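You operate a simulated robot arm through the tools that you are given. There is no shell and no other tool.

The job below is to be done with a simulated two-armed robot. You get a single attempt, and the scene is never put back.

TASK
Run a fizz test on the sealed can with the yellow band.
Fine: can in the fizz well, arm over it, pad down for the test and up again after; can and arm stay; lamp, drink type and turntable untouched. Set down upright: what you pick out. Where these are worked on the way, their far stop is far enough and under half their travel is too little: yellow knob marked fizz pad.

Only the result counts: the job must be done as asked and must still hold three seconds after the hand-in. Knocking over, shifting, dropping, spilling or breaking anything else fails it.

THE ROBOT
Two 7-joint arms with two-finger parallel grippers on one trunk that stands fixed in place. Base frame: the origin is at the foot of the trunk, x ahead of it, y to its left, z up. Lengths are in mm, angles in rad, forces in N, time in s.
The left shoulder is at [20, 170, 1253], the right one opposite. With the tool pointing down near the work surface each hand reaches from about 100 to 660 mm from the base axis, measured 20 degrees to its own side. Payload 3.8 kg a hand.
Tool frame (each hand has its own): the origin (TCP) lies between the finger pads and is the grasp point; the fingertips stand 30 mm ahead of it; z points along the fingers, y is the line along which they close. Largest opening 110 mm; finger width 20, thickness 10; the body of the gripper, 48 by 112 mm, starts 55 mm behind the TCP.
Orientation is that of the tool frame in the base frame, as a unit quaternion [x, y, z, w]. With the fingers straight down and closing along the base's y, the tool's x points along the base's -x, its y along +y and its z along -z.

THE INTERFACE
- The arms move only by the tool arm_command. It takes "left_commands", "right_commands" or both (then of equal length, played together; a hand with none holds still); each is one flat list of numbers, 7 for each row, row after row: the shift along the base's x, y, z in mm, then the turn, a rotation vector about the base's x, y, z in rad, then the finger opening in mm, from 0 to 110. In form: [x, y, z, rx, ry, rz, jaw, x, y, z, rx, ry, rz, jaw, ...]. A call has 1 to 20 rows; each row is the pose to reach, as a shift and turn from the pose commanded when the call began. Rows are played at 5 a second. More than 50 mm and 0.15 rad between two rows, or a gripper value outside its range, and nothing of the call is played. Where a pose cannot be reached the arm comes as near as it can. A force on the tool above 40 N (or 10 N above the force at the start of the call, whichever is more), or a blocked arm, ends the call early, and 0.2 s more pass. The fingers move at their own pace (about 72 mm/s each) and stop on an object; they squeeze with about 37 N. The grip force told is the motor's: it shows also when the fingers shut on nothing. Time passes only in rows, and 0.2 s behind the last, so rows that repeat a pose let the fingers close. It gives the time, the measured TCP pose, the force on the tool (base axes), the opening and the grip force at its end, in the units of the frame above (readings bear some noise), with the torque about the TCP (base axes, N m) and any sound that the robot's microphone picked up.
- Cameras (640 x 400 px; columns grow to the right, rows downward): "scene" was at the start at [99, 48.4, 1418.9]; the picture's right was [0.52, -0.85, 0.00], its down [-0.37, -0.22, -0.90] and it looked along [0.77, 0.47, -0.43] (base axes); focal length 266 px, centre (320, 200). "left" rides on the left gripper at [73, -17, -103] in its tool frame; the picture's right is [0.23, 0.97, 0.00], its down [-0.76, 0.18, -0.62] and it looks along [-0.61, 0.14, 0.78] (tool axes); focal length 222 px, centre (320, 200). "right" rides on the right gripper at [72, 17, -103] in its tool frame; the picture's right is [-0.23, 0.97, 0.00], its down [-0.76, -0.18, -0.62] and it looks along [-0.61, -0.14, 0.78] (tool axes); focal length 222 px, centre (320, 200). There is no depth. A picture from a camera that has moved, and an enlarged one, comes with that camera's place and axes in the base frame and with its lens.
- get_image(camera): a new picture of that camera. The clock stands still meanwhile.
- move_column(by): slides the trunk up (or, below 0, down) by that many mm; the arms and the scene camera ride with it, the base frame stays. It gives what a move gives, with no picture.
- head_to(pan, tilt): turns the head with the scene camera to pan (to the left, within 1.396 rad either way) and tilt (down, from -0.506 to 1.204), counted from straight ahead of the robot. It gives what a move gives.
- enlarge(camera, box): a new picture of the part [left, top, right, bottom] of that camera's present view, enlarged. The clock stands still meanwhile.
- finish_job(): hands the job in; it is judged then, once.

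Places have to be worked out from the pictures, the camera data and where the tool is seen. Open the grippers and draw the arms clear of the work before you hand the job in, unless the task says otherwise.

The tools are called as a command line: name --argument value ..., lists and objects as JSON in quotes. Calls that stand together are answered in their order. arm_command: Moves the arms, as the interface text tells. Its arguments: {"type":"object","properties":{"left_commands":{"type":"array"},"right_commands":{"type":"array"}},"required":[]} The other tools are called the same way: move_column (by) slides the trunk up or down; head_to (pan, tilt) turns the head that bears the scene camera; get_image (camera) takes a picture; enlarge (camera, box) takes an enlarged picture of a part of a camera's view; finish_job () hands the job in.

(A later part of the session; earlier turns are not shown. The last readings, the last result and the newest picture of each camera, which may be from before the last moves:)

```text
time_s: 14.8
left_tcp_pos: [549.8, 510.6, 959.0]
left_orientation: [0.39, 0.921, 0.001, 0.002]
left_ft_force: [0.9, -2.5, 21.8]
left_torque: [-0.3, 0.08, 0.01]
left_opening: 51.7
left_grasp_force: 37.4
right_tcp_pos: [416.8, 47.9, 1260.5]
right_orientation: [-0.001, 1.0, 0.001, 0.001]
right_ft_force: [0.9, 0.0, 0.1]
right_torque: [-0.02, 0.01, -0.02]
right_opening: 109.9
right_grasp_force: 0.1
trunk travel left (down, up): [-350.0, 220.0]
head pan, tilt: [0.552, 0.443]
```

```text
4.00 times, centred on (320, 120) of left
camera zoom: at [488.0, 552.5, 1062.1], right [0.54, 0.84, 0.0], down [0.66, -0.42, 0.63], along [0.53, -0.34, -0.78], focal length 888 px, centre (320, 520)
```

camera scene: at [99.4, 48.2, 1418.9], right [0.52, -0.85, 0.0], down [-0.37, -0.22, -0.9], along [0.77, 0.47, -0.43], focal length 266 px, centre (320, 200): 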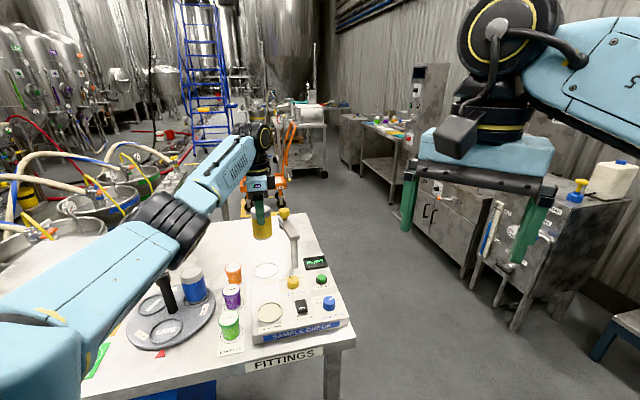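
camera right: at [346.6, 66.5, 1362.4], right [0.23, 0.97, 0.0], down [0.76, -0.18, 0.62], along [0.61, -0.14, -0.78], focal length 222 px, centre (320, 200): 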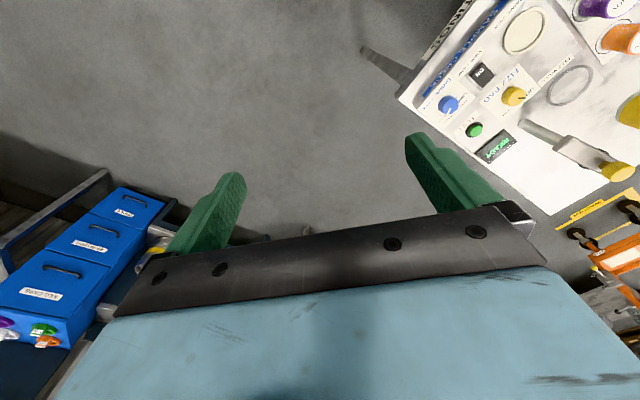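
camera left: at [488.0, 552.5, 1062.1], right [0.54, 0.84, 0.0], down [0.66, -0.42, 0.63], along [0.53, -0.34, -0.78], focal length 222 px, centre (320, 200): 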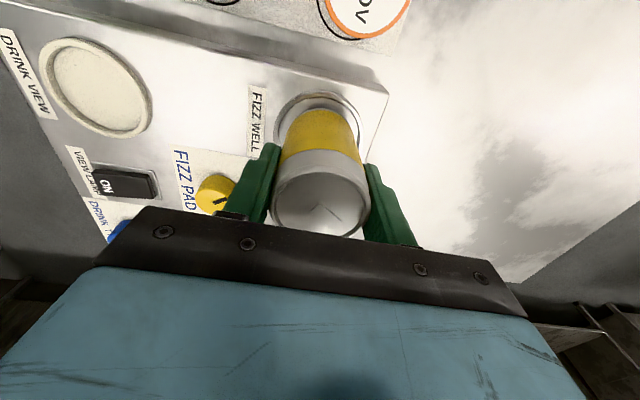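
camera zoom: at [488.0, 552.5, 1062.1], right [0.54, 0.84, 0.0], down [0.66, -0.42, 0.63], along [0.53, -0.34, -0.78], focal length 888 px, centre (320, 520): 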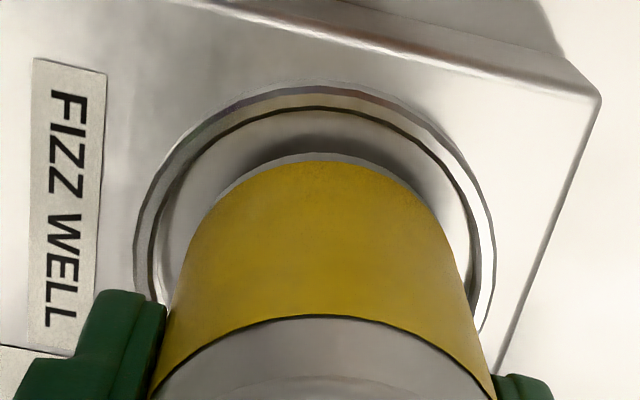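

The can appears to have slid in the grip and it looks low in the ring, but offset about 4–5 mm toward the far (+x, −y) side. I'll raise slightly to relieve the load, shift toward the ring centre, then feel down again.

arm_command --left_commands '[0, 0, 5, 0, 0, 0, 40, 0, 0, 6, 0, 0, 0, 40, -2, 1.2, 6, 0, 0, 0, 40, -3.5, 2, 6, 0, 0, 0, 40, -3.5, 2, 6, 0, 0, 0, 40]'

enlarge --camera "left" --box '[250, 70, 390, 170]'

enlarge --camera "right" --box '[560, 55, 630, 115]'

enlarge --camera "scene" --box '[264, 230, 324, 284]'

```text
time_s: 16.0
left_tcp_pos: [546.8, 515.7, 962.3]
left_orientation: [0.389, 0.921, 0.0, 0.0]
left_ft_force: [0.0, 0.4, -1.2]
left_torque: [0.02, 0.01, 0.01]
left_opening: 51.7
left_grasp_force: 36.8
right_tcp_pos: [418.6, 50.6, 1260.0]
right_orientation: [0.0, 1.0, 0.0, 0.0]
right_ft_force: [-1.1, -0.4, -0.5]
right_torque: [-0.01, -0.02, -0.02]
right_opening: 110.0
right_grasp_force: 0.1
trunk travel left (down, up): [-350.0, 220.0]
head pan, tilt: [0.552, 0.443]
```

```text
4.00 times, centred on (320, 120) of left
camera zoom: at [484.7, 556.0, 1065.8], right [0.54, 0.84, 0.0], down [0.66, -0.42, 0.62], along [0.52, -0.34, -0.78], focal length 888 px, centre (320, 520)
```

zoom: 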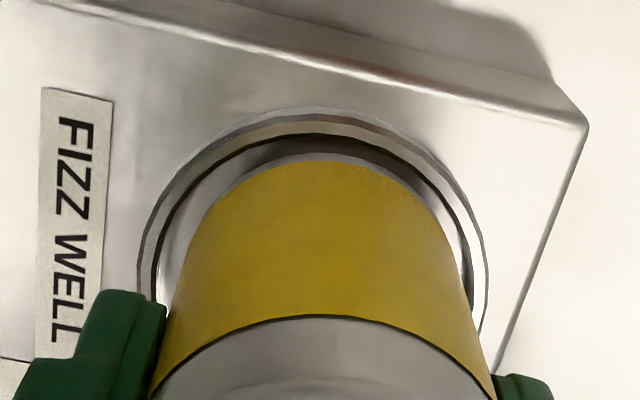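

```text
6.67 times, centred on (595, 85) of right
camera zoom: at [346.4, 66.8, 1362.4], right [0.23, 0.97, 0.0], down [0.76, -0.18, 0.62], along [0.61, -0.14, -0.78], focal length 1481 px, centre (-1513, 967)
```

zoom: 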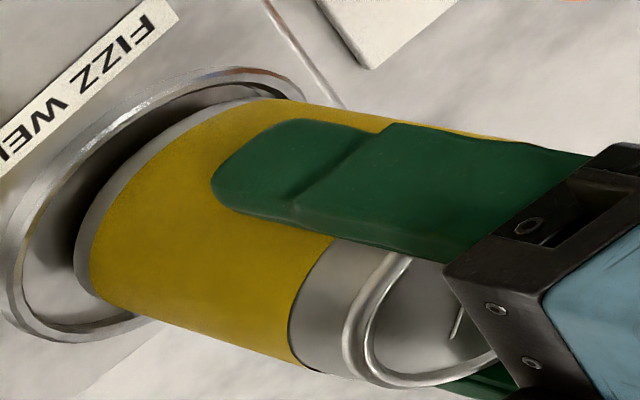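

```text
7.41 times, centred on (294, 257) of scene
camera zoom: at [99.1, 48.4, 1418.9], right [0.52, -0.85, 0.0], down [-0.37, -0.22, -0.9], along [0.77, 0.47, -0.43], focal length 1973 px, centre (513, -222)
```

zoom: 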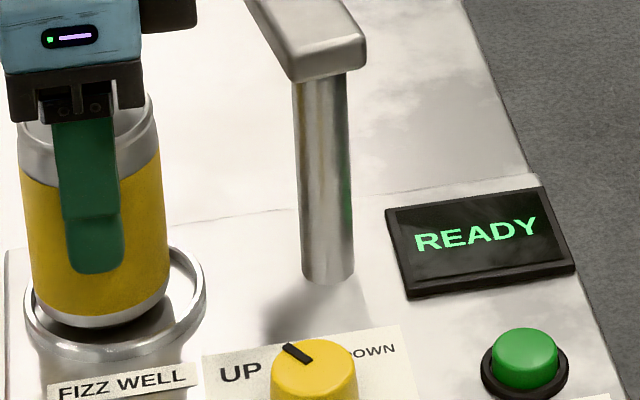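

With the load off, the readings are zero. The pictures put the can about 4–5 mm too far toward +y relative to the ring. I'll re-centre by (+2, −4.5) and feel down in small steps.

arm_command --left_commands '[1, -2.5, 0, 0, 0, 0, 40, 2, -4.5, 0, 0, 0, 0, 40, 2, -4.5, 0, 0, 0, 0, 40]'

enlarge --camera "scene" --box '[264, 235, 314, 280]'

enlarge --camera "right" --box '[555, 55, 625, 115]'

enlarge --camera "left" --box '[250, 70, 390, 170]'

```text
time_s: 16.8
left_tcp_pos: [549.3, 510.9, 963.1]
left_orientation: [0.39, 0.921, 0.0, -0.001]
left_ft_force: [0.5, 0.7, -1.5]
left_torque: [-0.04, 0.01, -0.02]
left_opening: 51.8
left_grasp_force: 36.9
right_tcp_pos: [419.1, 49.7, 1260.2]
right_orientation: [-0.001, 1.0, 0.0, 0.0]
right_ft_force: [0.0, 0.3, -1.0]
right_torque: [0.0, 0.0, -0.01]
right_opening: 109.7
right_grasp_force: 0.1
trunk travel left (down, up): [-350.0, 220.0]
head pan, tilt: [0.552, 0.443]
```

```text
8.89 times, centred on (289, 258) of scene
camera zoom: at [99.1, 48.5, 1418.9], right [0.52, -0.85, 0.0], down [-0.37, -0.22, -0.9], along [0.77, 0.47, -0.43], focal length 2367 px, centre (596, -311)
```

zoom: 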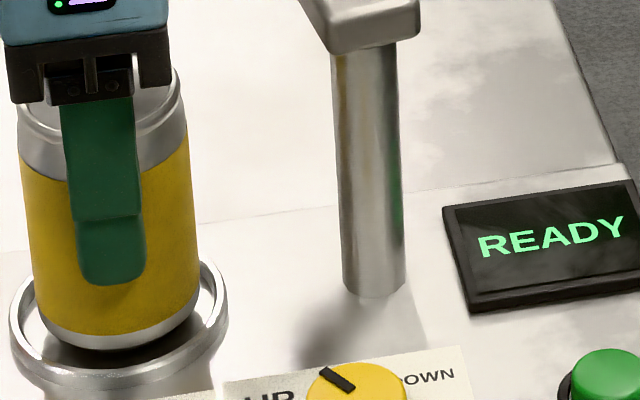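

```text
6.67 times, centred on (590, 85) of right
camera zoom: at [346.4, 66.8, 1362.4], right [0.23, 0.97, 0.0], down [0.76, -0.18, 0.62], along [0.61, -0.14, -0.78], focal length 1481 px, centre (-1480, 967)
```

zoom: 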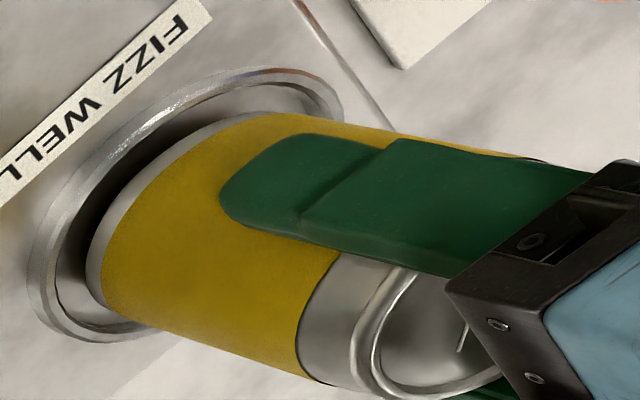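

```text
4.00 times, centred on (320, 120) of left
camera zoom: at [486.8, 551.2, 1065.8], right [0.54, 0.84, 0.0], down [0.66, -0.42, 0.62], along [0.53, -0.34, -0.78], focal length 888 px, centre (320, 520)
```

zoom: 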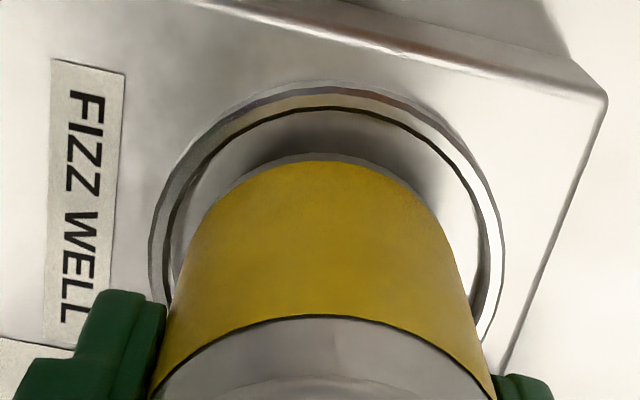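

The pictures from three directions now agree that the can is centred in the ring within about 2 mm, with its bottom roughly 3 mm above the rim. I'll feel down 5 mm and read the force.

arm_command --left_commands '[0, 0, -2, 0, 0, 0, 40, 0, 0, -4, 0, 0, 0, 40, 0, 0, -5, 0, 0, 0, 40, 0, 0, -5, 0, 0, 0, 40]'

```text
time_s: 17.8
left_tcp_pos: [548.0, 509.0, 960.2]
left_orientation: [0.389, 0.921, 0.002, 0.001]
left_ft_force: [0.7, 1.4, 10.0]
left_torque: [-0.07, 0.04, 0.03]
left_opening: 51.4
left_grasp_force: 37.0
right_tcp_pos: [417.8, 49.2, 1260.7]
right_orientation: [0.0, 1.0, 0.0, 0.0]
right_ft_force: [0.0, -0.6, 0.1]
right_torque: [0.0, 0.0, 0.0]
right_opening: 110.0
right_grasp_force: 0.1
trunk travel left (down, up): [-350.0, 220.0]
head pan, tilt: [0.552, 0.443]
```

Contact again at the same height with 10 N and almost no torque, which suggests a flat floor. I'll check the pictures before releasing.

enlarge --camera "right" --box '[555, 55, 625, 115]'

enlarge --camera "left" --box '[250, 70, 390, 170]'

enlarge --camera "scene" --box '[264, 245, 314, 290]'

```text
6.67 times, centred on (590, 85) of right
camera zoom: at [345.5, 66.1, 1362.8], right [0.23, 0.97, 0.0], down [0.76, -0.18, 0.62], along [0.61, -0.14, -0.78], focal length 1481 px, centre (-1480, 967)
```

zoom: 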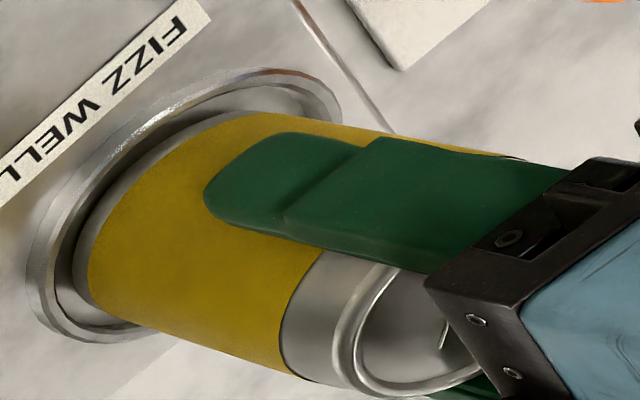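

```text
4.00 times, centred on (320, 120) of left
camera zoom: at [486.2, 550.4, 1062.2], right [0.54, 0.84, 0.0], down [0.66, -0.42, 0.63], along [0.53, -0.34, -0.78], focal length 888 px, centre (320, 520)
```

zoom: 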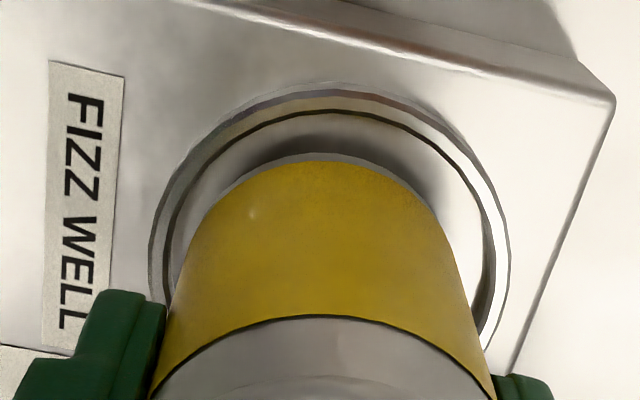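

```text
8.89 times, centred on (289, 268) of scene
camera zoom: at [98.2, 47.7, 1419.1], right [0.52, -0.85, 0.0], down [-0.36, -0.22, -0.9], along [0.77, 0.47, -0.43], focal length 2367 px, centre (596, -400)
```

zoom: 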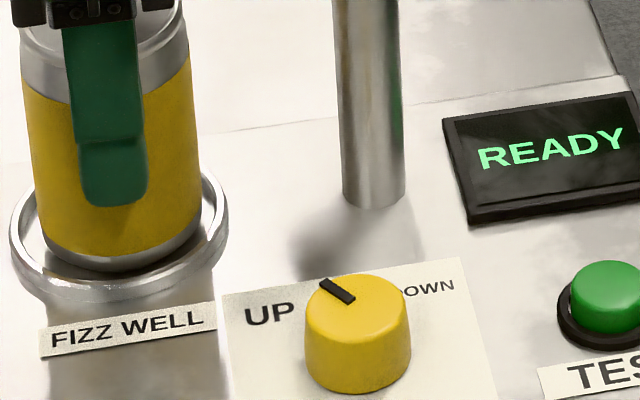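

The scene view shows the can bottom inside the ring, slightly below its rim, and upright. I'll ease the downward load by 2 mm, then open the fingers.

arm_command --left_commands '[0, 0, 2, 0, 0, 0, 45, 0, 0, 2, 0, 0, 0, 52, 0, 0, 2, 0, 0, 0, 56, 0, 0, 2, 0, 0, 0, 64, 0, 0, 2, 0, 0, 0, 76, 0, 0, 2, 0, 0, 0, 76]'

enlarge --camera "right" --box '[555, 55, 625, 115]'

enlarge --camera "scene" --box '[264, 245, 314, 290]'

get_image --camera "left"

```text
time_s: 19.2
left_tcp_pos: [548.0, 509.8, 959.0]
left_orientation: [0.389, 0.921, 0.0, 0.0]
left_ft_force: [-0.3, -0.3, 0.9]
left_torque: [-0.03, 0.02, -0.02]
left_opening: 75.9
left_grasp_force: 0.0
right_tcp_pos: [419.4, 49.6, 1259.9]
right_orientation: [0.0, 1.0, -0.001, 0.0]
right_ft_force: [-0.4, -0.2, 0.7]
right_torque: [-0.03, 0.0, -0.02]
right_opening: 110.1
right_grasp_force: 0.1
trunk travel left (down, up): [-350.0, 220.0]
head pan, tilt: [0.552, 0.443]
```

```text
6.67 times, centred on (590, 85) of right
camera zoom: at [346.2, 66.7, 1362.5], right [0.23, 0.97, 0.0], down [0.76, -0.18, 0.62], along [0.61, -0.14, -0.78], focal length 1481 px, centre (-1480, 967)
```

zoom: 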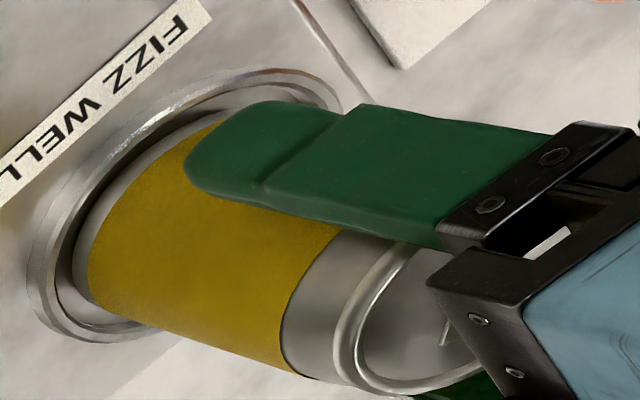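

```text
8.89 times, centred on (289, 268) of scene
camera zoom: at [98.9, 48.3, 1418.9], right [0.52, -0.85, 0.0], down [-0.37, -0.22, -0.9], along [0.77, 0.47, -0.43], focal length 2367 px, centre (596, -400)
```

zoom: 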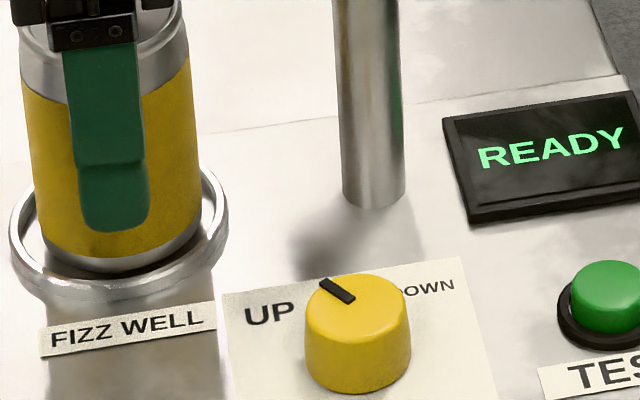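

```text
taken
camera left: at [486.4, 550.6, 1062.4], right [0.54, 0.84, 0.0], down [0.66, -0.42, 0.62], along [0.53, -0.34, -0.78], focal length 222 px, centre (320, 200)
```

left: 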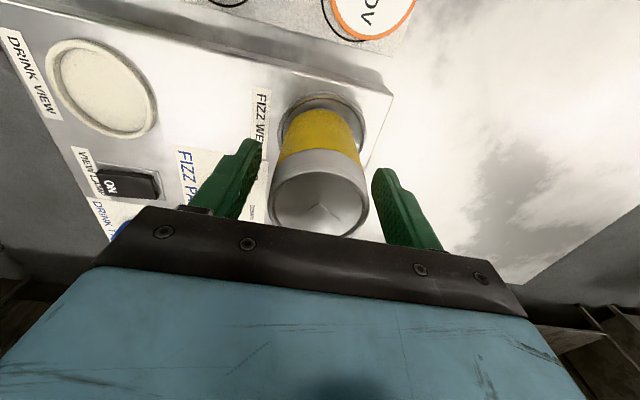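

The can stayed still and upright when released. I'll raise the hand straight up, clear of the can.

arm_command --left_commands '[0, 0, 15, 0, 0, 0, 80, 0, 0, 40, 0, 0, 0, 80, 0, 0, 75, 0, 0, 0, 80, 0, 0, 110, 0, 0, 0, 80, 0, 0, 145, 0, 0, 0, 80, 0, 0, 145, 0, 0, 0, 80]'

get_image --camera "left"

enlarge --camera "scene" --box '[220, 190, 340, 300]'

enlarge --camera "right" --box '[520, 40, 640, 200]'

```text
time_s: 20.6
left_tcp_pos: [546.7, 512.5, 1102.9]
left_orientation: [0.39, 0.921, 0.0, -0.001]
left_ft_force: [0.9, -0.3, 0.5]
left_torque: [0.02, 0.03, -0.03]
left_opening: 80.1
left_grasp_force: 0.1
right_tcp_pos: [418.4, 49.9, 1260.1]
right_orientation: [-0.001, 1.0, 0.0, 0.0]
right_ft_force: [0.5, -1.3, -0.1]
right_torque: [0.01, -0.02, 0.01]
right_opening: 109.9
right_grasp_force: 0.1
trunk travel left (down, up): [-350.0, 220.0]
head pan, tilt: [0.552, 0.443]
```

```text
taken
camera left: at [485.3, 553.0, 1207.0], right [0.54, 0.84, 0.0], down [0.66, -0.42, 0.62], along [0.52, -0.34, -0.78], focal length 222 px, centre (320, 200)
```

left: 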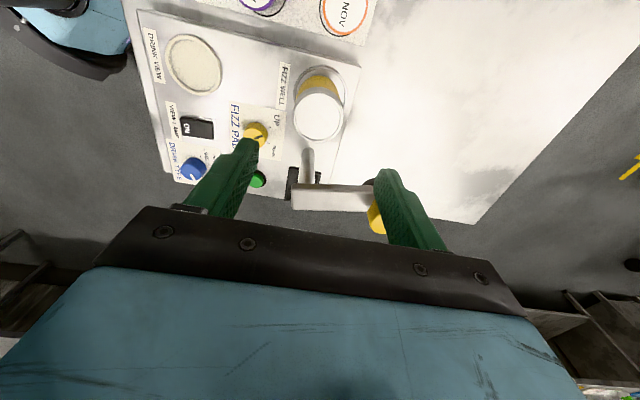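

```text
3.64 times, centred on (280, 245) of scene
camera zoom: at [99.2, 48.6, 1418.9], right [0.52, -0.85, 0.0], down [-0.37, -0.23, -0.9], along [0.77, 0.47, -0.43], focal length 968 px, centre (466, 36)
```

zoom: 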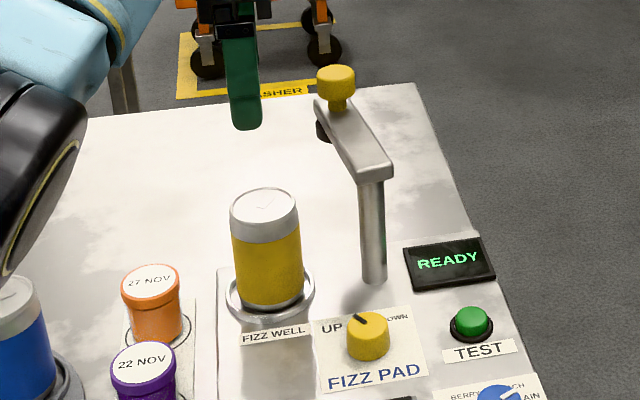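

```text
2.50 times, centred on (580, 120) of right
camera zoom: at [346.5, 67.0, 1362.4], right [0.23, 0.97, 0.0], down [0.76, -0.18, 0.62], along [0.61, -0.14, -0.78], focal length 555 px, centre (-330, 400)
```

zoom: 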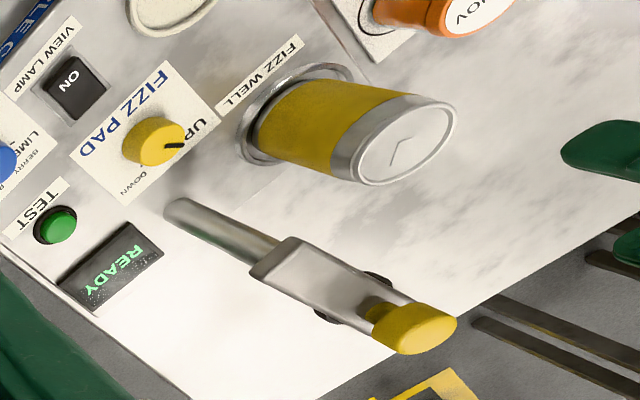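

The can stands upright in the fizz well. Next is the swing arm: its yellow knob, near (661, 523, 1030), must go about 80° counter-clockwise around the post (612, 451) to end over the can. First I'll turn the hand at height so I can tilt outward and straddle the knob.

arm_command --left_commands '[0, 0, 10, 0, 0, 0.14, 70, 0, 0, 20, 0, 0, 0.28, 70, 0, 0, 30, 0, 0, 0.42, 70, 0, 0, 30, 0, 0, 0.56, 70, 0, 0, 30, 0, 0, 0.7, 70, 0, 0, 30, 0, 0, 0.84, 70, 0, 0, 30, 0, 0, 0.98, 70, 0, 0, 30, 0, 0, 1.12, 70, 0, 0, 30, 0, 0, 1.26, 70, 0, 0, 30, 0, 0, 1.4, 70, 0, 0, 30, 0, 0, 1.54, 70, 0, 0, 30, 0, 0, 1.675, 70, 0, 0, 30, 0, 0, 1.675, 70]'

get_image --camera "left"

get_image --camera "scene"

```text
time_s: 23.4
left_tcp_pos: [549.4, 510.8, 1134.8]
left_orientation: [-0.425, 0.905, -0.001, 0.0]
left_ft_force: [-0.2, 0.4, 0.1]
left_torque: [-0.01, 0.03, 0.01]
left_opening: 70.0
left_grasp_force: 0.0
right_tcp_pos: [418.0, 49.4, 1260.2]
right_orientation: [0.0, 1.0, 0.0, 0.0]
right_ft_force: [0.2, 0.3, -0.1]
right_torque: [-0.02, -0.02, 0.0]
right_opening: 110.1
right_grasp_force: 0.1
trunk travel left (down, up): [-350.0, 220.0]
head pan, tilt: [0.552, 0.443]
```

```text
taken
camera left: at [516.5, 443.5, 1238.3], right [-0.89, 0.45, 0.0], down [0.35, 0.7, 0.62], along [0.28, 0.56, -0.78], focal length 222 px, centre (320, 200)
```

left: 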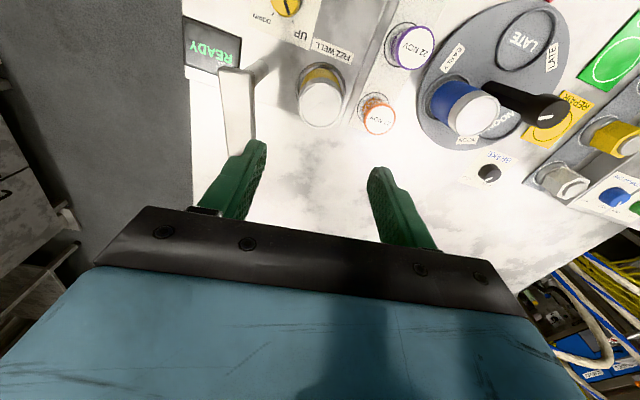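

```text
taken
camera scene: at [99.0, 48.3, 1418.9], right [0.52, -0.85, 0.0], down [-0.37, -0.22, -0.9], along [0.77, 0.47, -0.43], focal length 266 px, centre (320, 200)
```

scene: 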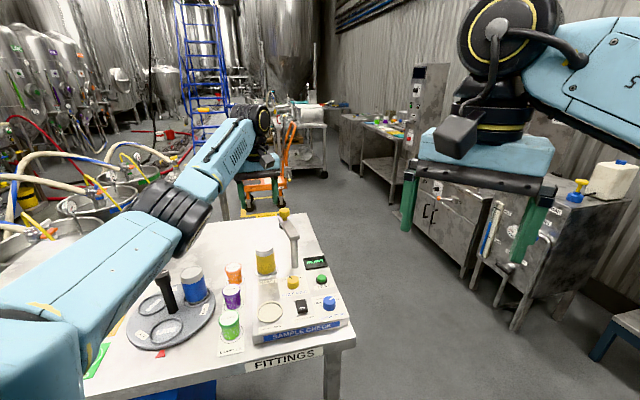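

Yaw is now 50° and the can is undisturbed. I'll tilt the tool outward 0.5 rad while moving toward the knob at a safe height, and check how far the arm reaches.

arm_command --left_commands '[18, -1, 0, 0.0766, -0.0643, 0, 70, 36, -2, 0, 0.1532, -0.1286, 0, 70, 55, -3, 0, 0.2298, -0.1929, 0, 70, 74, -4, 0, 0.3064, -0.2572, 0, 70, 92, -5, 0, 0.383, -0.3215, 0, 70, 92, -5, 0, 0.383, -0.3215, 0, 70]'

get_image --camera "left"

get_image --camera "scene"

enlarge --camera "right" --box '[500, 60, 640, 220]'

```text
time_s: 24.8
left_tcp_pos: [641.4, 505.9, 1135.0]
left_orientation: [-0.411, 0.877, 0.105, 0.225]
left_ft_force: [0.4, -0.5, 1.0]
left_torque: [-0.01, 0.03, 0.03]
left_opening: 70.2
left_grasp_force: 0.1
right_tcp_pos: [419.1, 50.8, 1260.2]
right_orientation: [0.0, 1.0, 0.0, 0.0]
right_ft_force: [-0.7, -0.7, -0.2]
right_torque: [-0.04, 0.02, 0.01]
right_opening: 110.0
right_grasp_force: 0.1
trunk travel left (down, up): [-350.0, 220.0]
head pan, tilt: [0.552, 0.443]
```

```text
taken
camera left: at [583.1, 408.3, 1190.7], right [-0.88, 0.47, -0.11], down [0.1, 0.4, 0.91], along [0.47, 0.79, -0.39], focal length 222 px, centre (320, 200)
```

left: 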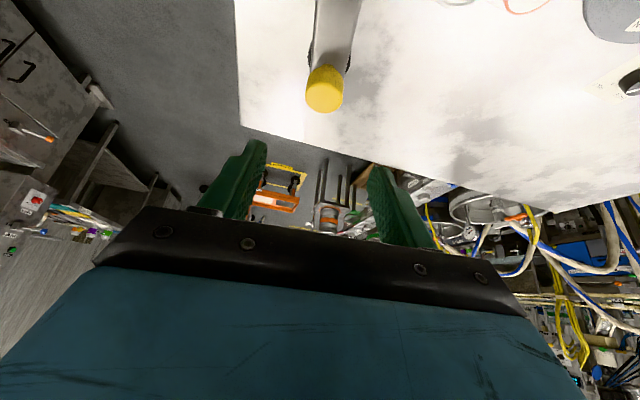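

```text
taken
camera scene: at [98.8, 48.5, 1418.9], right [0.52, -0.85, 0.0], down [-0.36, -0.22, -0.9], along [0.77, 0.47, -0.43], focal length 266 px, centre (320, 200)
```

scene: 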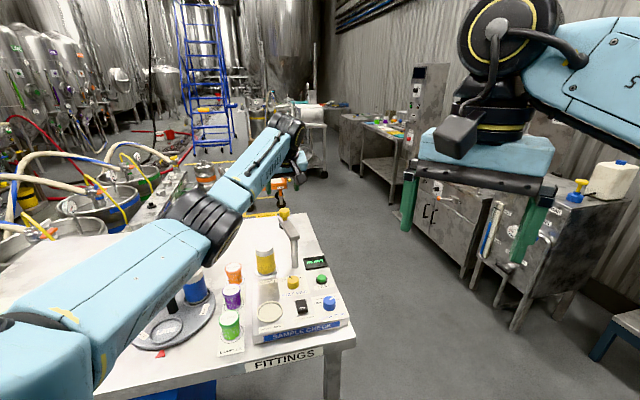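

```text
2.50 times, centred on (570, 140) of right
camera zoom: at [346.0, 66.9, 1362.5], right [0.23, 0.97, 0.0], down [0.76, -0.18, 0.62], along [0.61, -0.14, -0.78], focal length 555 px, centre (-305, 350)
```

zoom: 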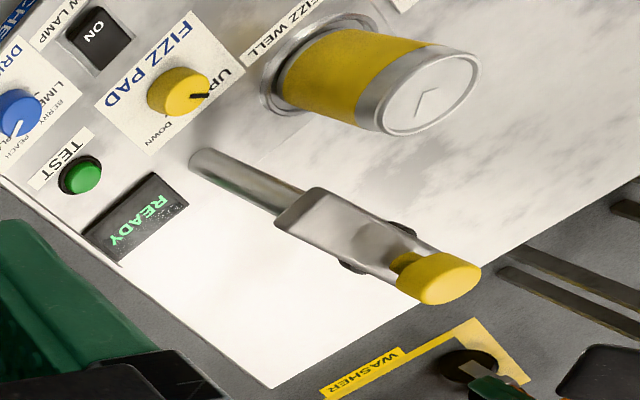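

The tilted arm reaches (641, 506, 1135) without trouble. I'll enlarge the left view to triangulate the knob and beam heights from here.

enlarge --camera "left" --box '[270, 0, 390, 130]'

enlarge --camera "scene" --box '[260, 195, 330, 255]'

enlarge --camera "right" --box '[560, 120, 640, 190]'

```text
3.08 times, centred on (330, 65) of left
camera zoom: at [583.1, 408.3, 1190.7], right [-0.88, 0.47, -0.11], down [0.1, 0.4, 0.91], along [0.47, 0.79, -0.39], focal length 684 px, centre (289, 615)
```

zoom: 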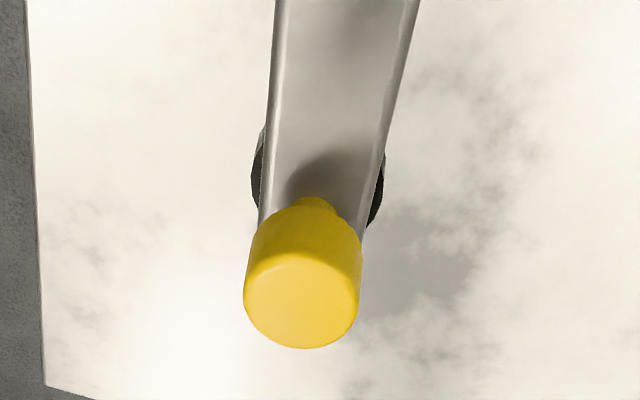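

```text
6.67 times, centred on (295, 225) of scene
camera zoom: at [98.8, 48.5, 1418.9], right [0.52, -0.85, 0.0], down [-0.36, -0.22, -0.9], along [0.77, 0.47, -0.43], focal length 1776 px, centre (487, 33)
```

zoom: 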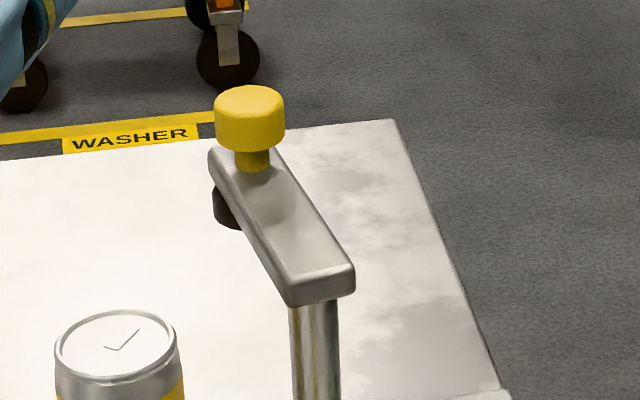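

```text
5.71 times, centred on (600, 155) of right
camera zoom: at [346.0, 66.9, 1362.5], right [0.23, 0.97, 0.0], down [0.76, -0.18, 0.62], along [0.61, -0.14, -0.78], focal length 1269 px, centre (-1280, 457)
```

zoom: 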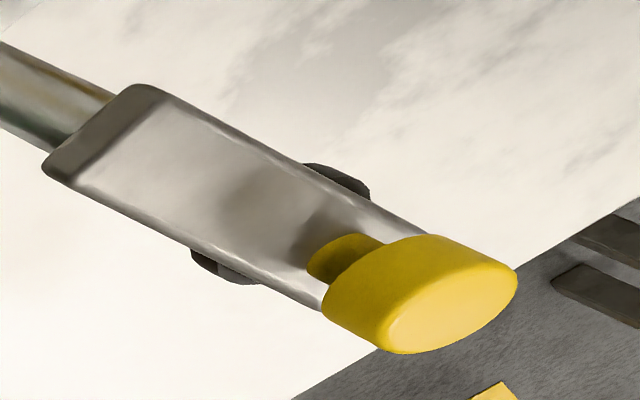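

The knob measures centre (659, 522), z about 1022–1040, about 30 mm wide, with the beam top near 1003. I'll position above it, then lower the open fingers around it with the tips staying above the beam.

arm_command --left_commands '[8, 7, 0, 0, 0, 0, 70, 16, 13, 0, 0, 0, 0, 70, 16, 13, -25, 0, 0, 0, 70, 16, 13, -50, 0, 0, 0, 70, 16, 13, -50, 0, 0, 0, 70]'

get_image --camera "left"

enlarge --camera "scene" --box '[250, 160, 340, 240]'

enlarge --camera "right" --box '[540, 100, 640, 200]'

```text
time_s: 26.0
left_tcp_pos: [655.3, 518.6, 1084.1]
left_orientation: [-0.41, 0.878, 0.104, 0.224]
left_ft_force: [0.3, -0.5, 0.9]
left_torque: [0.0, 0.02, -0.02]
left_opening: 70.0
left_grasp_force: 0.0
right_tcp_pos: [419.2, 50.5, 1260.0]
right_orientation: [0.0, 1.0, 0.0, 0.0]
right_ft_force: [0.6, 0.4, 0.2]
right_torque: [0.01, 0.0, 0.0]
right_opening: 110.3
right_grasp_force: 0.1
trunk travel left (down, up): [-350.0, 220.0]
head pan, tilt: [0.552, 0.443]
```

```text
taken
camera left: at [597.2, 420.4, 1140.8], right [-0.88, 0.47, -0.11], down [0.1, 0.4, 0.91], along [0.47, 0.79, -0.4], focal length 222 px, centre (320, 200)
```

left: 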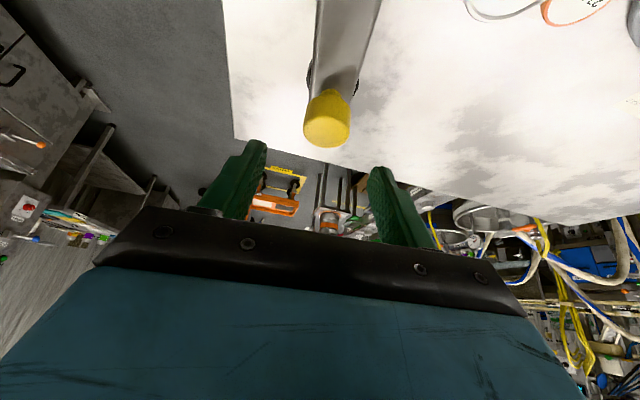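

```text
5.00 times, centred on (295, 200) of scene
camera zoom: at [98.8, 48.4, 1418.9], right [0.52, -0.85, 0.0], down [-0.36, -0.22, -0.9], along [0.77, 0.47, -0.43], focal length 1332 px, centre (445, 200)
```

zoom: 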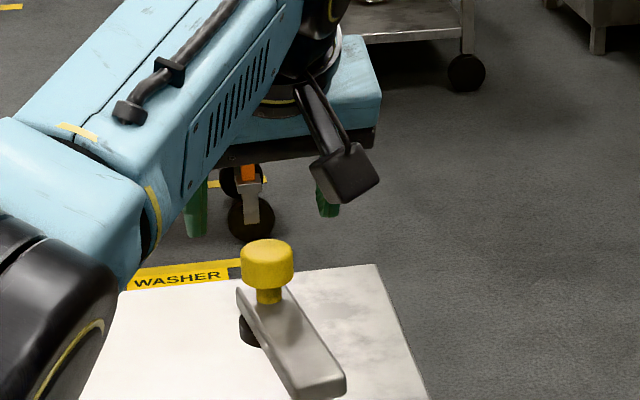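

```text
4.00 times, centred on (590, 150) of right
camera zoom: at [346.1, 66.8, 1362.5], right [0.23, 0.97, 0.0], down [0.76, -0.18, 0.62], along [0.61, -0.14, -0.78], focal length 888 px, centre (-760, 400)
```

zoom: 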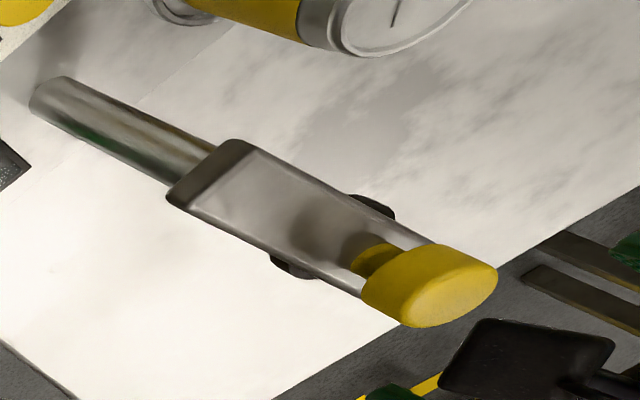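

The fingers are centred either side of the knob and clear. I'll lower the remaining 44 mm.

arm_command --left_commands '[0, 0, -15, 0, 0, 0, 70, 0, 0, -30, 0, 0, 0, 70, 0, 0, -44, 0, 0, 0, 70, 0, 0, -44, 0, 0, 0, 70]'

get_image --camera "left"

enlarge --camera "scene" --box '[250, 170, 340, 250]'

enlarge --camera "right" --box '[540, 100, 640, 200]'

```text
time_s: 27.0
left_tcp_pos: [656.7, 517.6, 1040.7]
left_orientation: [-0.411, 0.877, 0.104, 0.225]
left_ft_force: [0.0, 0.1, -0.2]
left_torque: [0.01, -0.02, -0.01]
left_opening: 69.7
left_grasp_force: 0.1
right_tcp_pos: [417.4, 50.3, 1259.4]
right_orientation: [-0.001, 1.0, -0.001, 0.0]
right_ft_force: [0.1, 0.4, 0.1]
right_torque: [0.03, 0.03, -0.01]
right_opening: 110.1
right_grasp_force: 0.1
trunk travel left (down, up): [-350.0, 220.0]
head pan, tilt: [0.552, 0.443]
```

```text
taken
camera left: at [597.9, 419.9, 1096.4], right [-0.88, 0.47, -0.11], down [0.1, 0.4, 0.91], along [0.47, 0.79, -0.4], focal length 222 px, centre (320, 200)
```

left: 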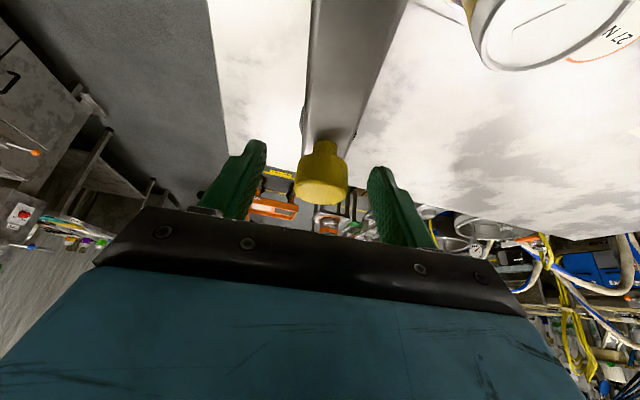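

```text
5.00 times, centred on (295, 210) of scene
camera zoom: at [98.9, 48.2, 1418.9], right [0.52, -0.85, 0.0], down [-0.37, -0.22, -0.9], along [0.77, 0.47, -0.43], focal length 1332 px, centre (445, 150)
```

zoom: 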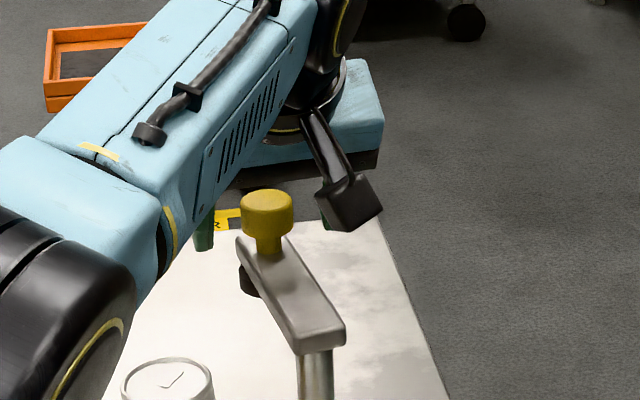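

```text
4.00 times, centred on (590, 150) of right
camera zoom: at [346.1, 66.6, 1362.5], right [0.23, 0.97, 0.0], down [0.76, -0.18, 0.62], along [0.61, -0.14, -0.78], focal length 888 px, centre (-760, 400)
```

zoom: 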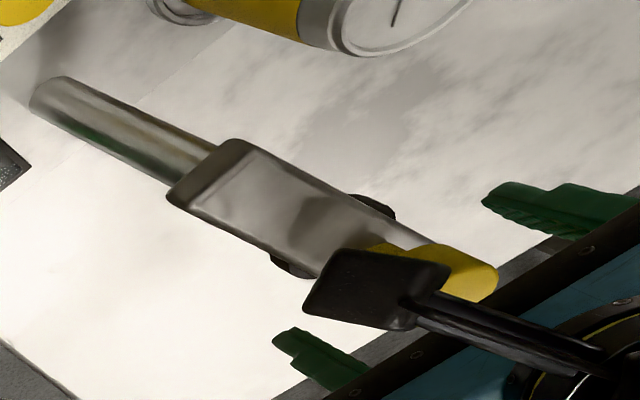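

The fingers straddle the knob with no contact. I'll close to a loose 38 mm cage and sweep halfway along the arc, turning the hand with it, then check.

arm_command --left_commands '[0, 0, 0, 0, 0, 0, 50, 0, 0, 0, 0, 0, 0, 38, 0, 0, 0, 0, 0, 0, 38, -8.6, 4.9, 0, 0, 0, 0.058, 38, -17.2, 8.8, 0, 0, 0, 0.116, 38, -26.4, 11.7, 0, 0, 0, 0.175, 38, -35.7, 13.4, 0, 0, 0, 0.233, 38, -45.3, 14.2, 0, 0, 0, 0.291, 38, -54.9, 13.8, 0, 0, 0, 0.349, 38, -54.9, 13.8, 0, 0, 0, 0.349, 38]'

get_image --camera "left"

enlarge --camera "scene" --box '[230, 170, 350, 290]'

enlarge --camera "right" --box '[520, 60, 640, 200]'

```text
time_s: 29.2
left_tcp_pos: [602.2, 530.3, 1039.1]
left_orientation: [-0.558, 0.792, 0.142, 0.203]
left_ft_force: [-0.3, -0.5, -0.4]
left_torque: [0.03, -0.01, 0.03]
left_opening: 38.0
left_grasp_force: 0.1
right_tcp_pos: [419.0, 49.6, 1260.8]
right_orientation: [-0.001, 1.0, 0.0, 0.0]
right_ft_force: [-0.6, 0.3, 0.6]
right_torque: [0.01, 0.05, 0.0]
right_opening: 110.1
right_grasp_force: 0.1
trunk travel left (down, up): [-350.0, 220.0]
head pan, tilt: [0.552, 0.443]
```

```text
taken
camera left: at [580.6, 419.6, 1095.8], right [-0.98, 0.14, -0.11], down [-0.04, 0.41, 0.91], along [0.17, 0.9, -0.4], focal length 222 px, centre (320, 200)
```

left: 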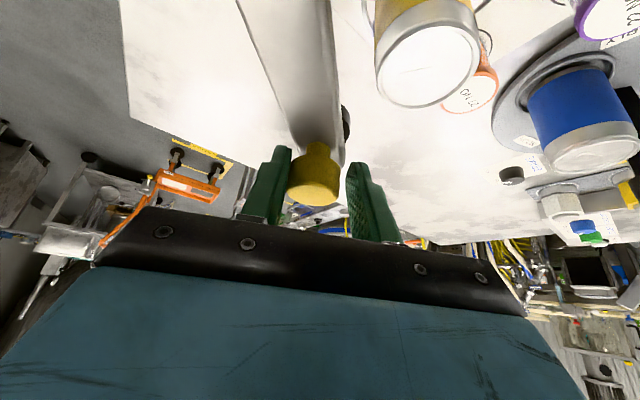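

```text
3.33 times, centred on (290, 230) of scene
camera zoom: at [99.0, 48.3, 1418.9], right [0.52, -0.85, 0.0], down [-0.37, -0.22, -0.9], along [0.77, 0.47, -0.43], focal length 888 px, centre (420, 100)
```

zoom: 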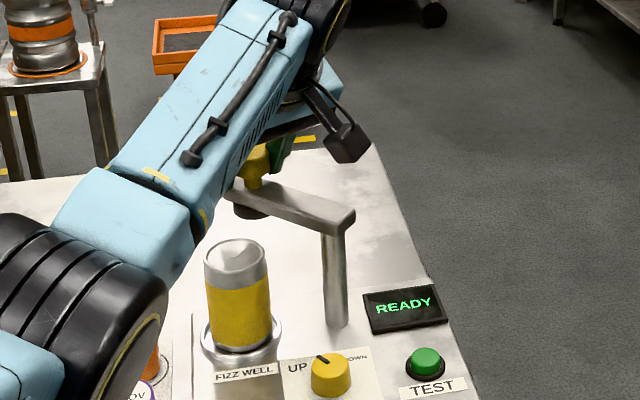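

```text
2.86 times, centred on (580, 130) of right
camera zoom: at [346.3, 66.7, 1362.5], right [0.23, 0.97, 0.0], down [0.76, -0.18, 0.62], along [0.61, -0.14, -0.78], focal length 635 px, centre (-423, 400)
```

zoom: 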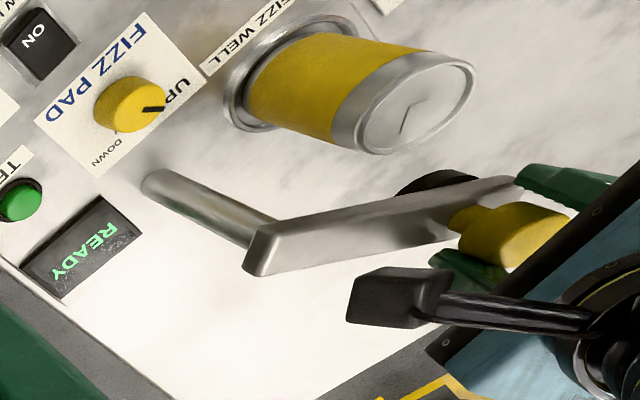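

The arm swings freely with the knob, and its pad is about 10 mm higher than the can's top. I'll continue most of the remaining arc.

arm_command --left_commands '[-9.5, -1.6, 0, 0, 0, 0.058, 38, -18.8, -4.2, 0, 0, 0, 0.116, 38, -27.8, -7.9, 0, 0, 0, 0.175, 38, -36.3, -12.6, 0, 0, 0, 0.233, 38, -44.1, -18.4, 0, 0, 0, 0.291, 38, -44.1, -18.4, 0, 0, 0, 0.291, 38]'

get_image --camera "left"

enlarge --camera "scene" --box '[230, 170, 350, 290]'

enlarge --camera "right" --box '[520, 40, 640, 180]'

```text
time_s: 30.6
left_tcp_pos: [556.5, 512.3, 1040.6]
left_orientation: [-0.667, 0.703, 0.17, 0.18]
left_ft_force: [0.0, 0.1, -0.1]
left_torque: [0.03, 0.02, 0.02]
left_opening: 37.9
left_grasp_force: 0.1
right_tcp_pos: [418.9, 50.5, 1260.2]
right_orientation: [0.001, 1.0, 0.0, 0.0]
right_ft_force: [-1.1, -0.1, 0.6]
right_torque: [0.03, 0.0, -0.03]
right_opening: 110.0
right_grasp_force: 0.2
trunk travel left (down, up): [-350.0, 220.0]
head pan, tilt: [0.552, 0.443]
```

```text
taken
camera left: at [568.8, 399.4, 1096.6], right [-0.98, -0.15, -0.11], down [-0.16, 0.38, 0.91], along [-0.09, 0.91, -0.4], focal length 222 px, centre (320, 200)
```

left: 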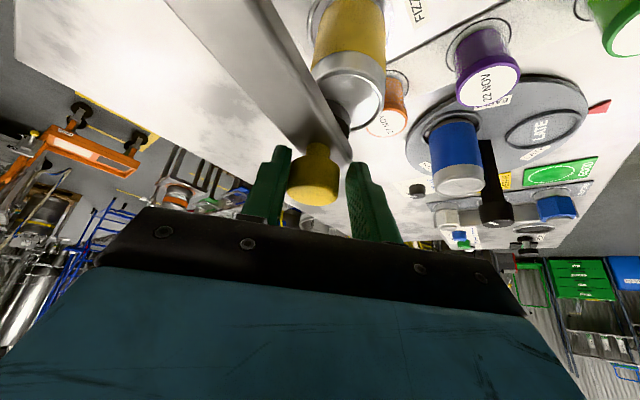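

```text
3.33 times, centred on (290, 230) of scene
camera zoom: at [99.0, 48.4, 1418.9], right [0.52, -0.85, 0.0], down [-0.37, -0.22, -0.9], along [0.77, 0.47, -0.43], focal length 888 px, centre (420, 100)
```

zoom: 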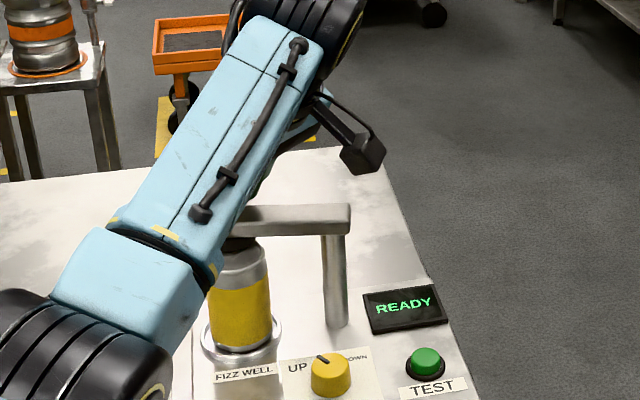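

```text
2.86 times, centred on (580, 110) of right
camera zoom: at [346.3, 66.8, 1362.5], right [0.23, 0.97, 0.0], down [0.76, -0.18, 0.62], along [0.61, -0.14, -0.78], focal length 635 px, centre (-423, 457)
```

zoom: 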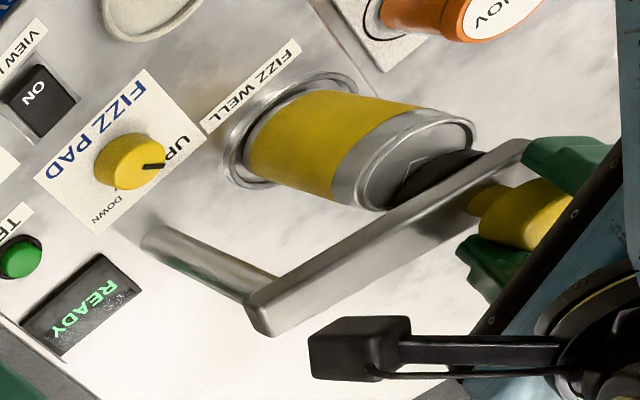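

The pad is partly over the can. I'll finish the last few degrees of arc and close the fingers on the knob to centre it.

arm_command --left_commands '[-3.7, -3.2, 0, 0, 0, 0.029, 38, -7.3, -6.5, 0, 0, 0, 0.058, 38, -7.3, -6.5, 0, 0, 0, 0.058, 34, -7.3, -6.5, 0, 0, 0, 0.058, 34]'

get_image --camera "left"

enlarge --camera "right" --box '[540, 40, 640, 150]'

enlarge --camera "scene" --box '[250, 210, 330, 290]'

```text
time_s: 31.6
left_tcp_pos: [549.9, 507.9, 1039.5]
left_orientation: [0.686, -0.684, -0.175, -0.176]
left_ft_force: [0.2, -0.3, 0.3]
left_torque: [0.04, -0.02, -0.03]
left_opening: 34.1
left_grasp_force: 0.1
right_tcp_pos: [418.2, 48.0, 1259.4]
right_orientation: [-0.001, 1.0, 0.0, 0.0]
right_ft_force: [-0.3, 0.0, 0.2]
right_torque: [-0.02, -0.01, 0.04]
right_opening: 110.0
right_grasp_force: 0.1
trunk travel left (down, up): [-350.0, 220.0]
head pan, tilt: [0.552, 0.443]
```

```text
taken
camera left: at [568.0, 394.2, 1096.4], right [-0.97, -0.2, -0.11], down [-0.18, 0.37, 0.91], along [-0.14, 0.91, -0.4], focal length 222 px, centre (320, 200)
```

left: 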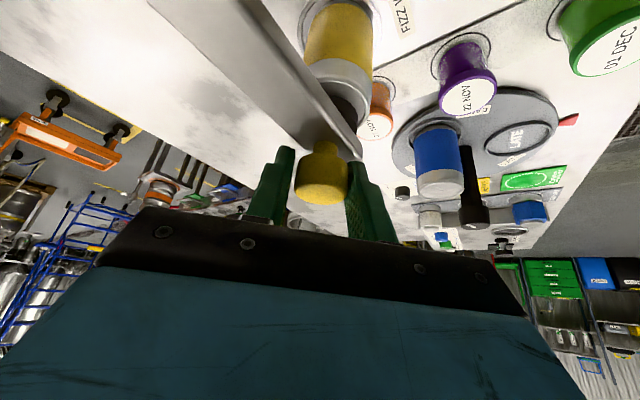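

```text
3.64 times, centred on (590, 95) of right
camera zoom: at [346.2, 66.7, 1362.5], right [0.23, 0.97, 0.0], down [0.76, -0.18, 0.62], along [0.61, -0.14, -0.78], focal length 808 px, centre (-662, 582)
```

zoom: 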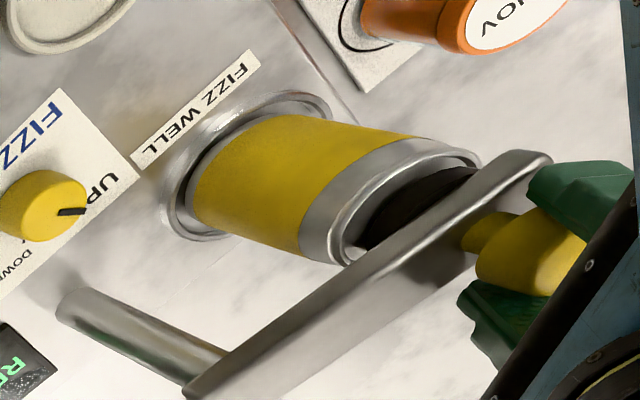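

```text
5.00 times, centred on (290, 250) of scene
camera zoom: at [99.0, 48.3, 1418.9], right [0.52, -0.85, 0.0], down [-0.37, -0.22, -0.9], along [0.77, 0.47, -0.43], focal length 1332 px, centre (470, -50)
```

zoom: 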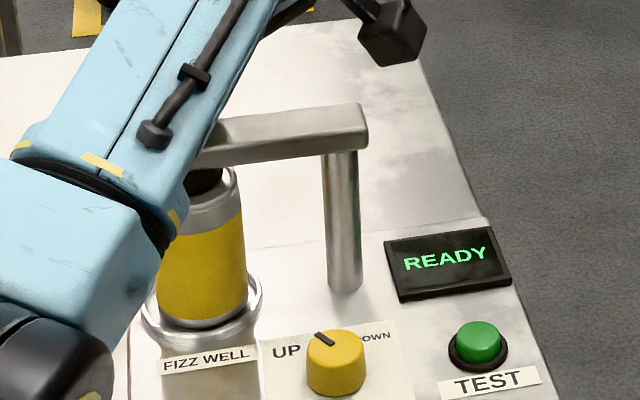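

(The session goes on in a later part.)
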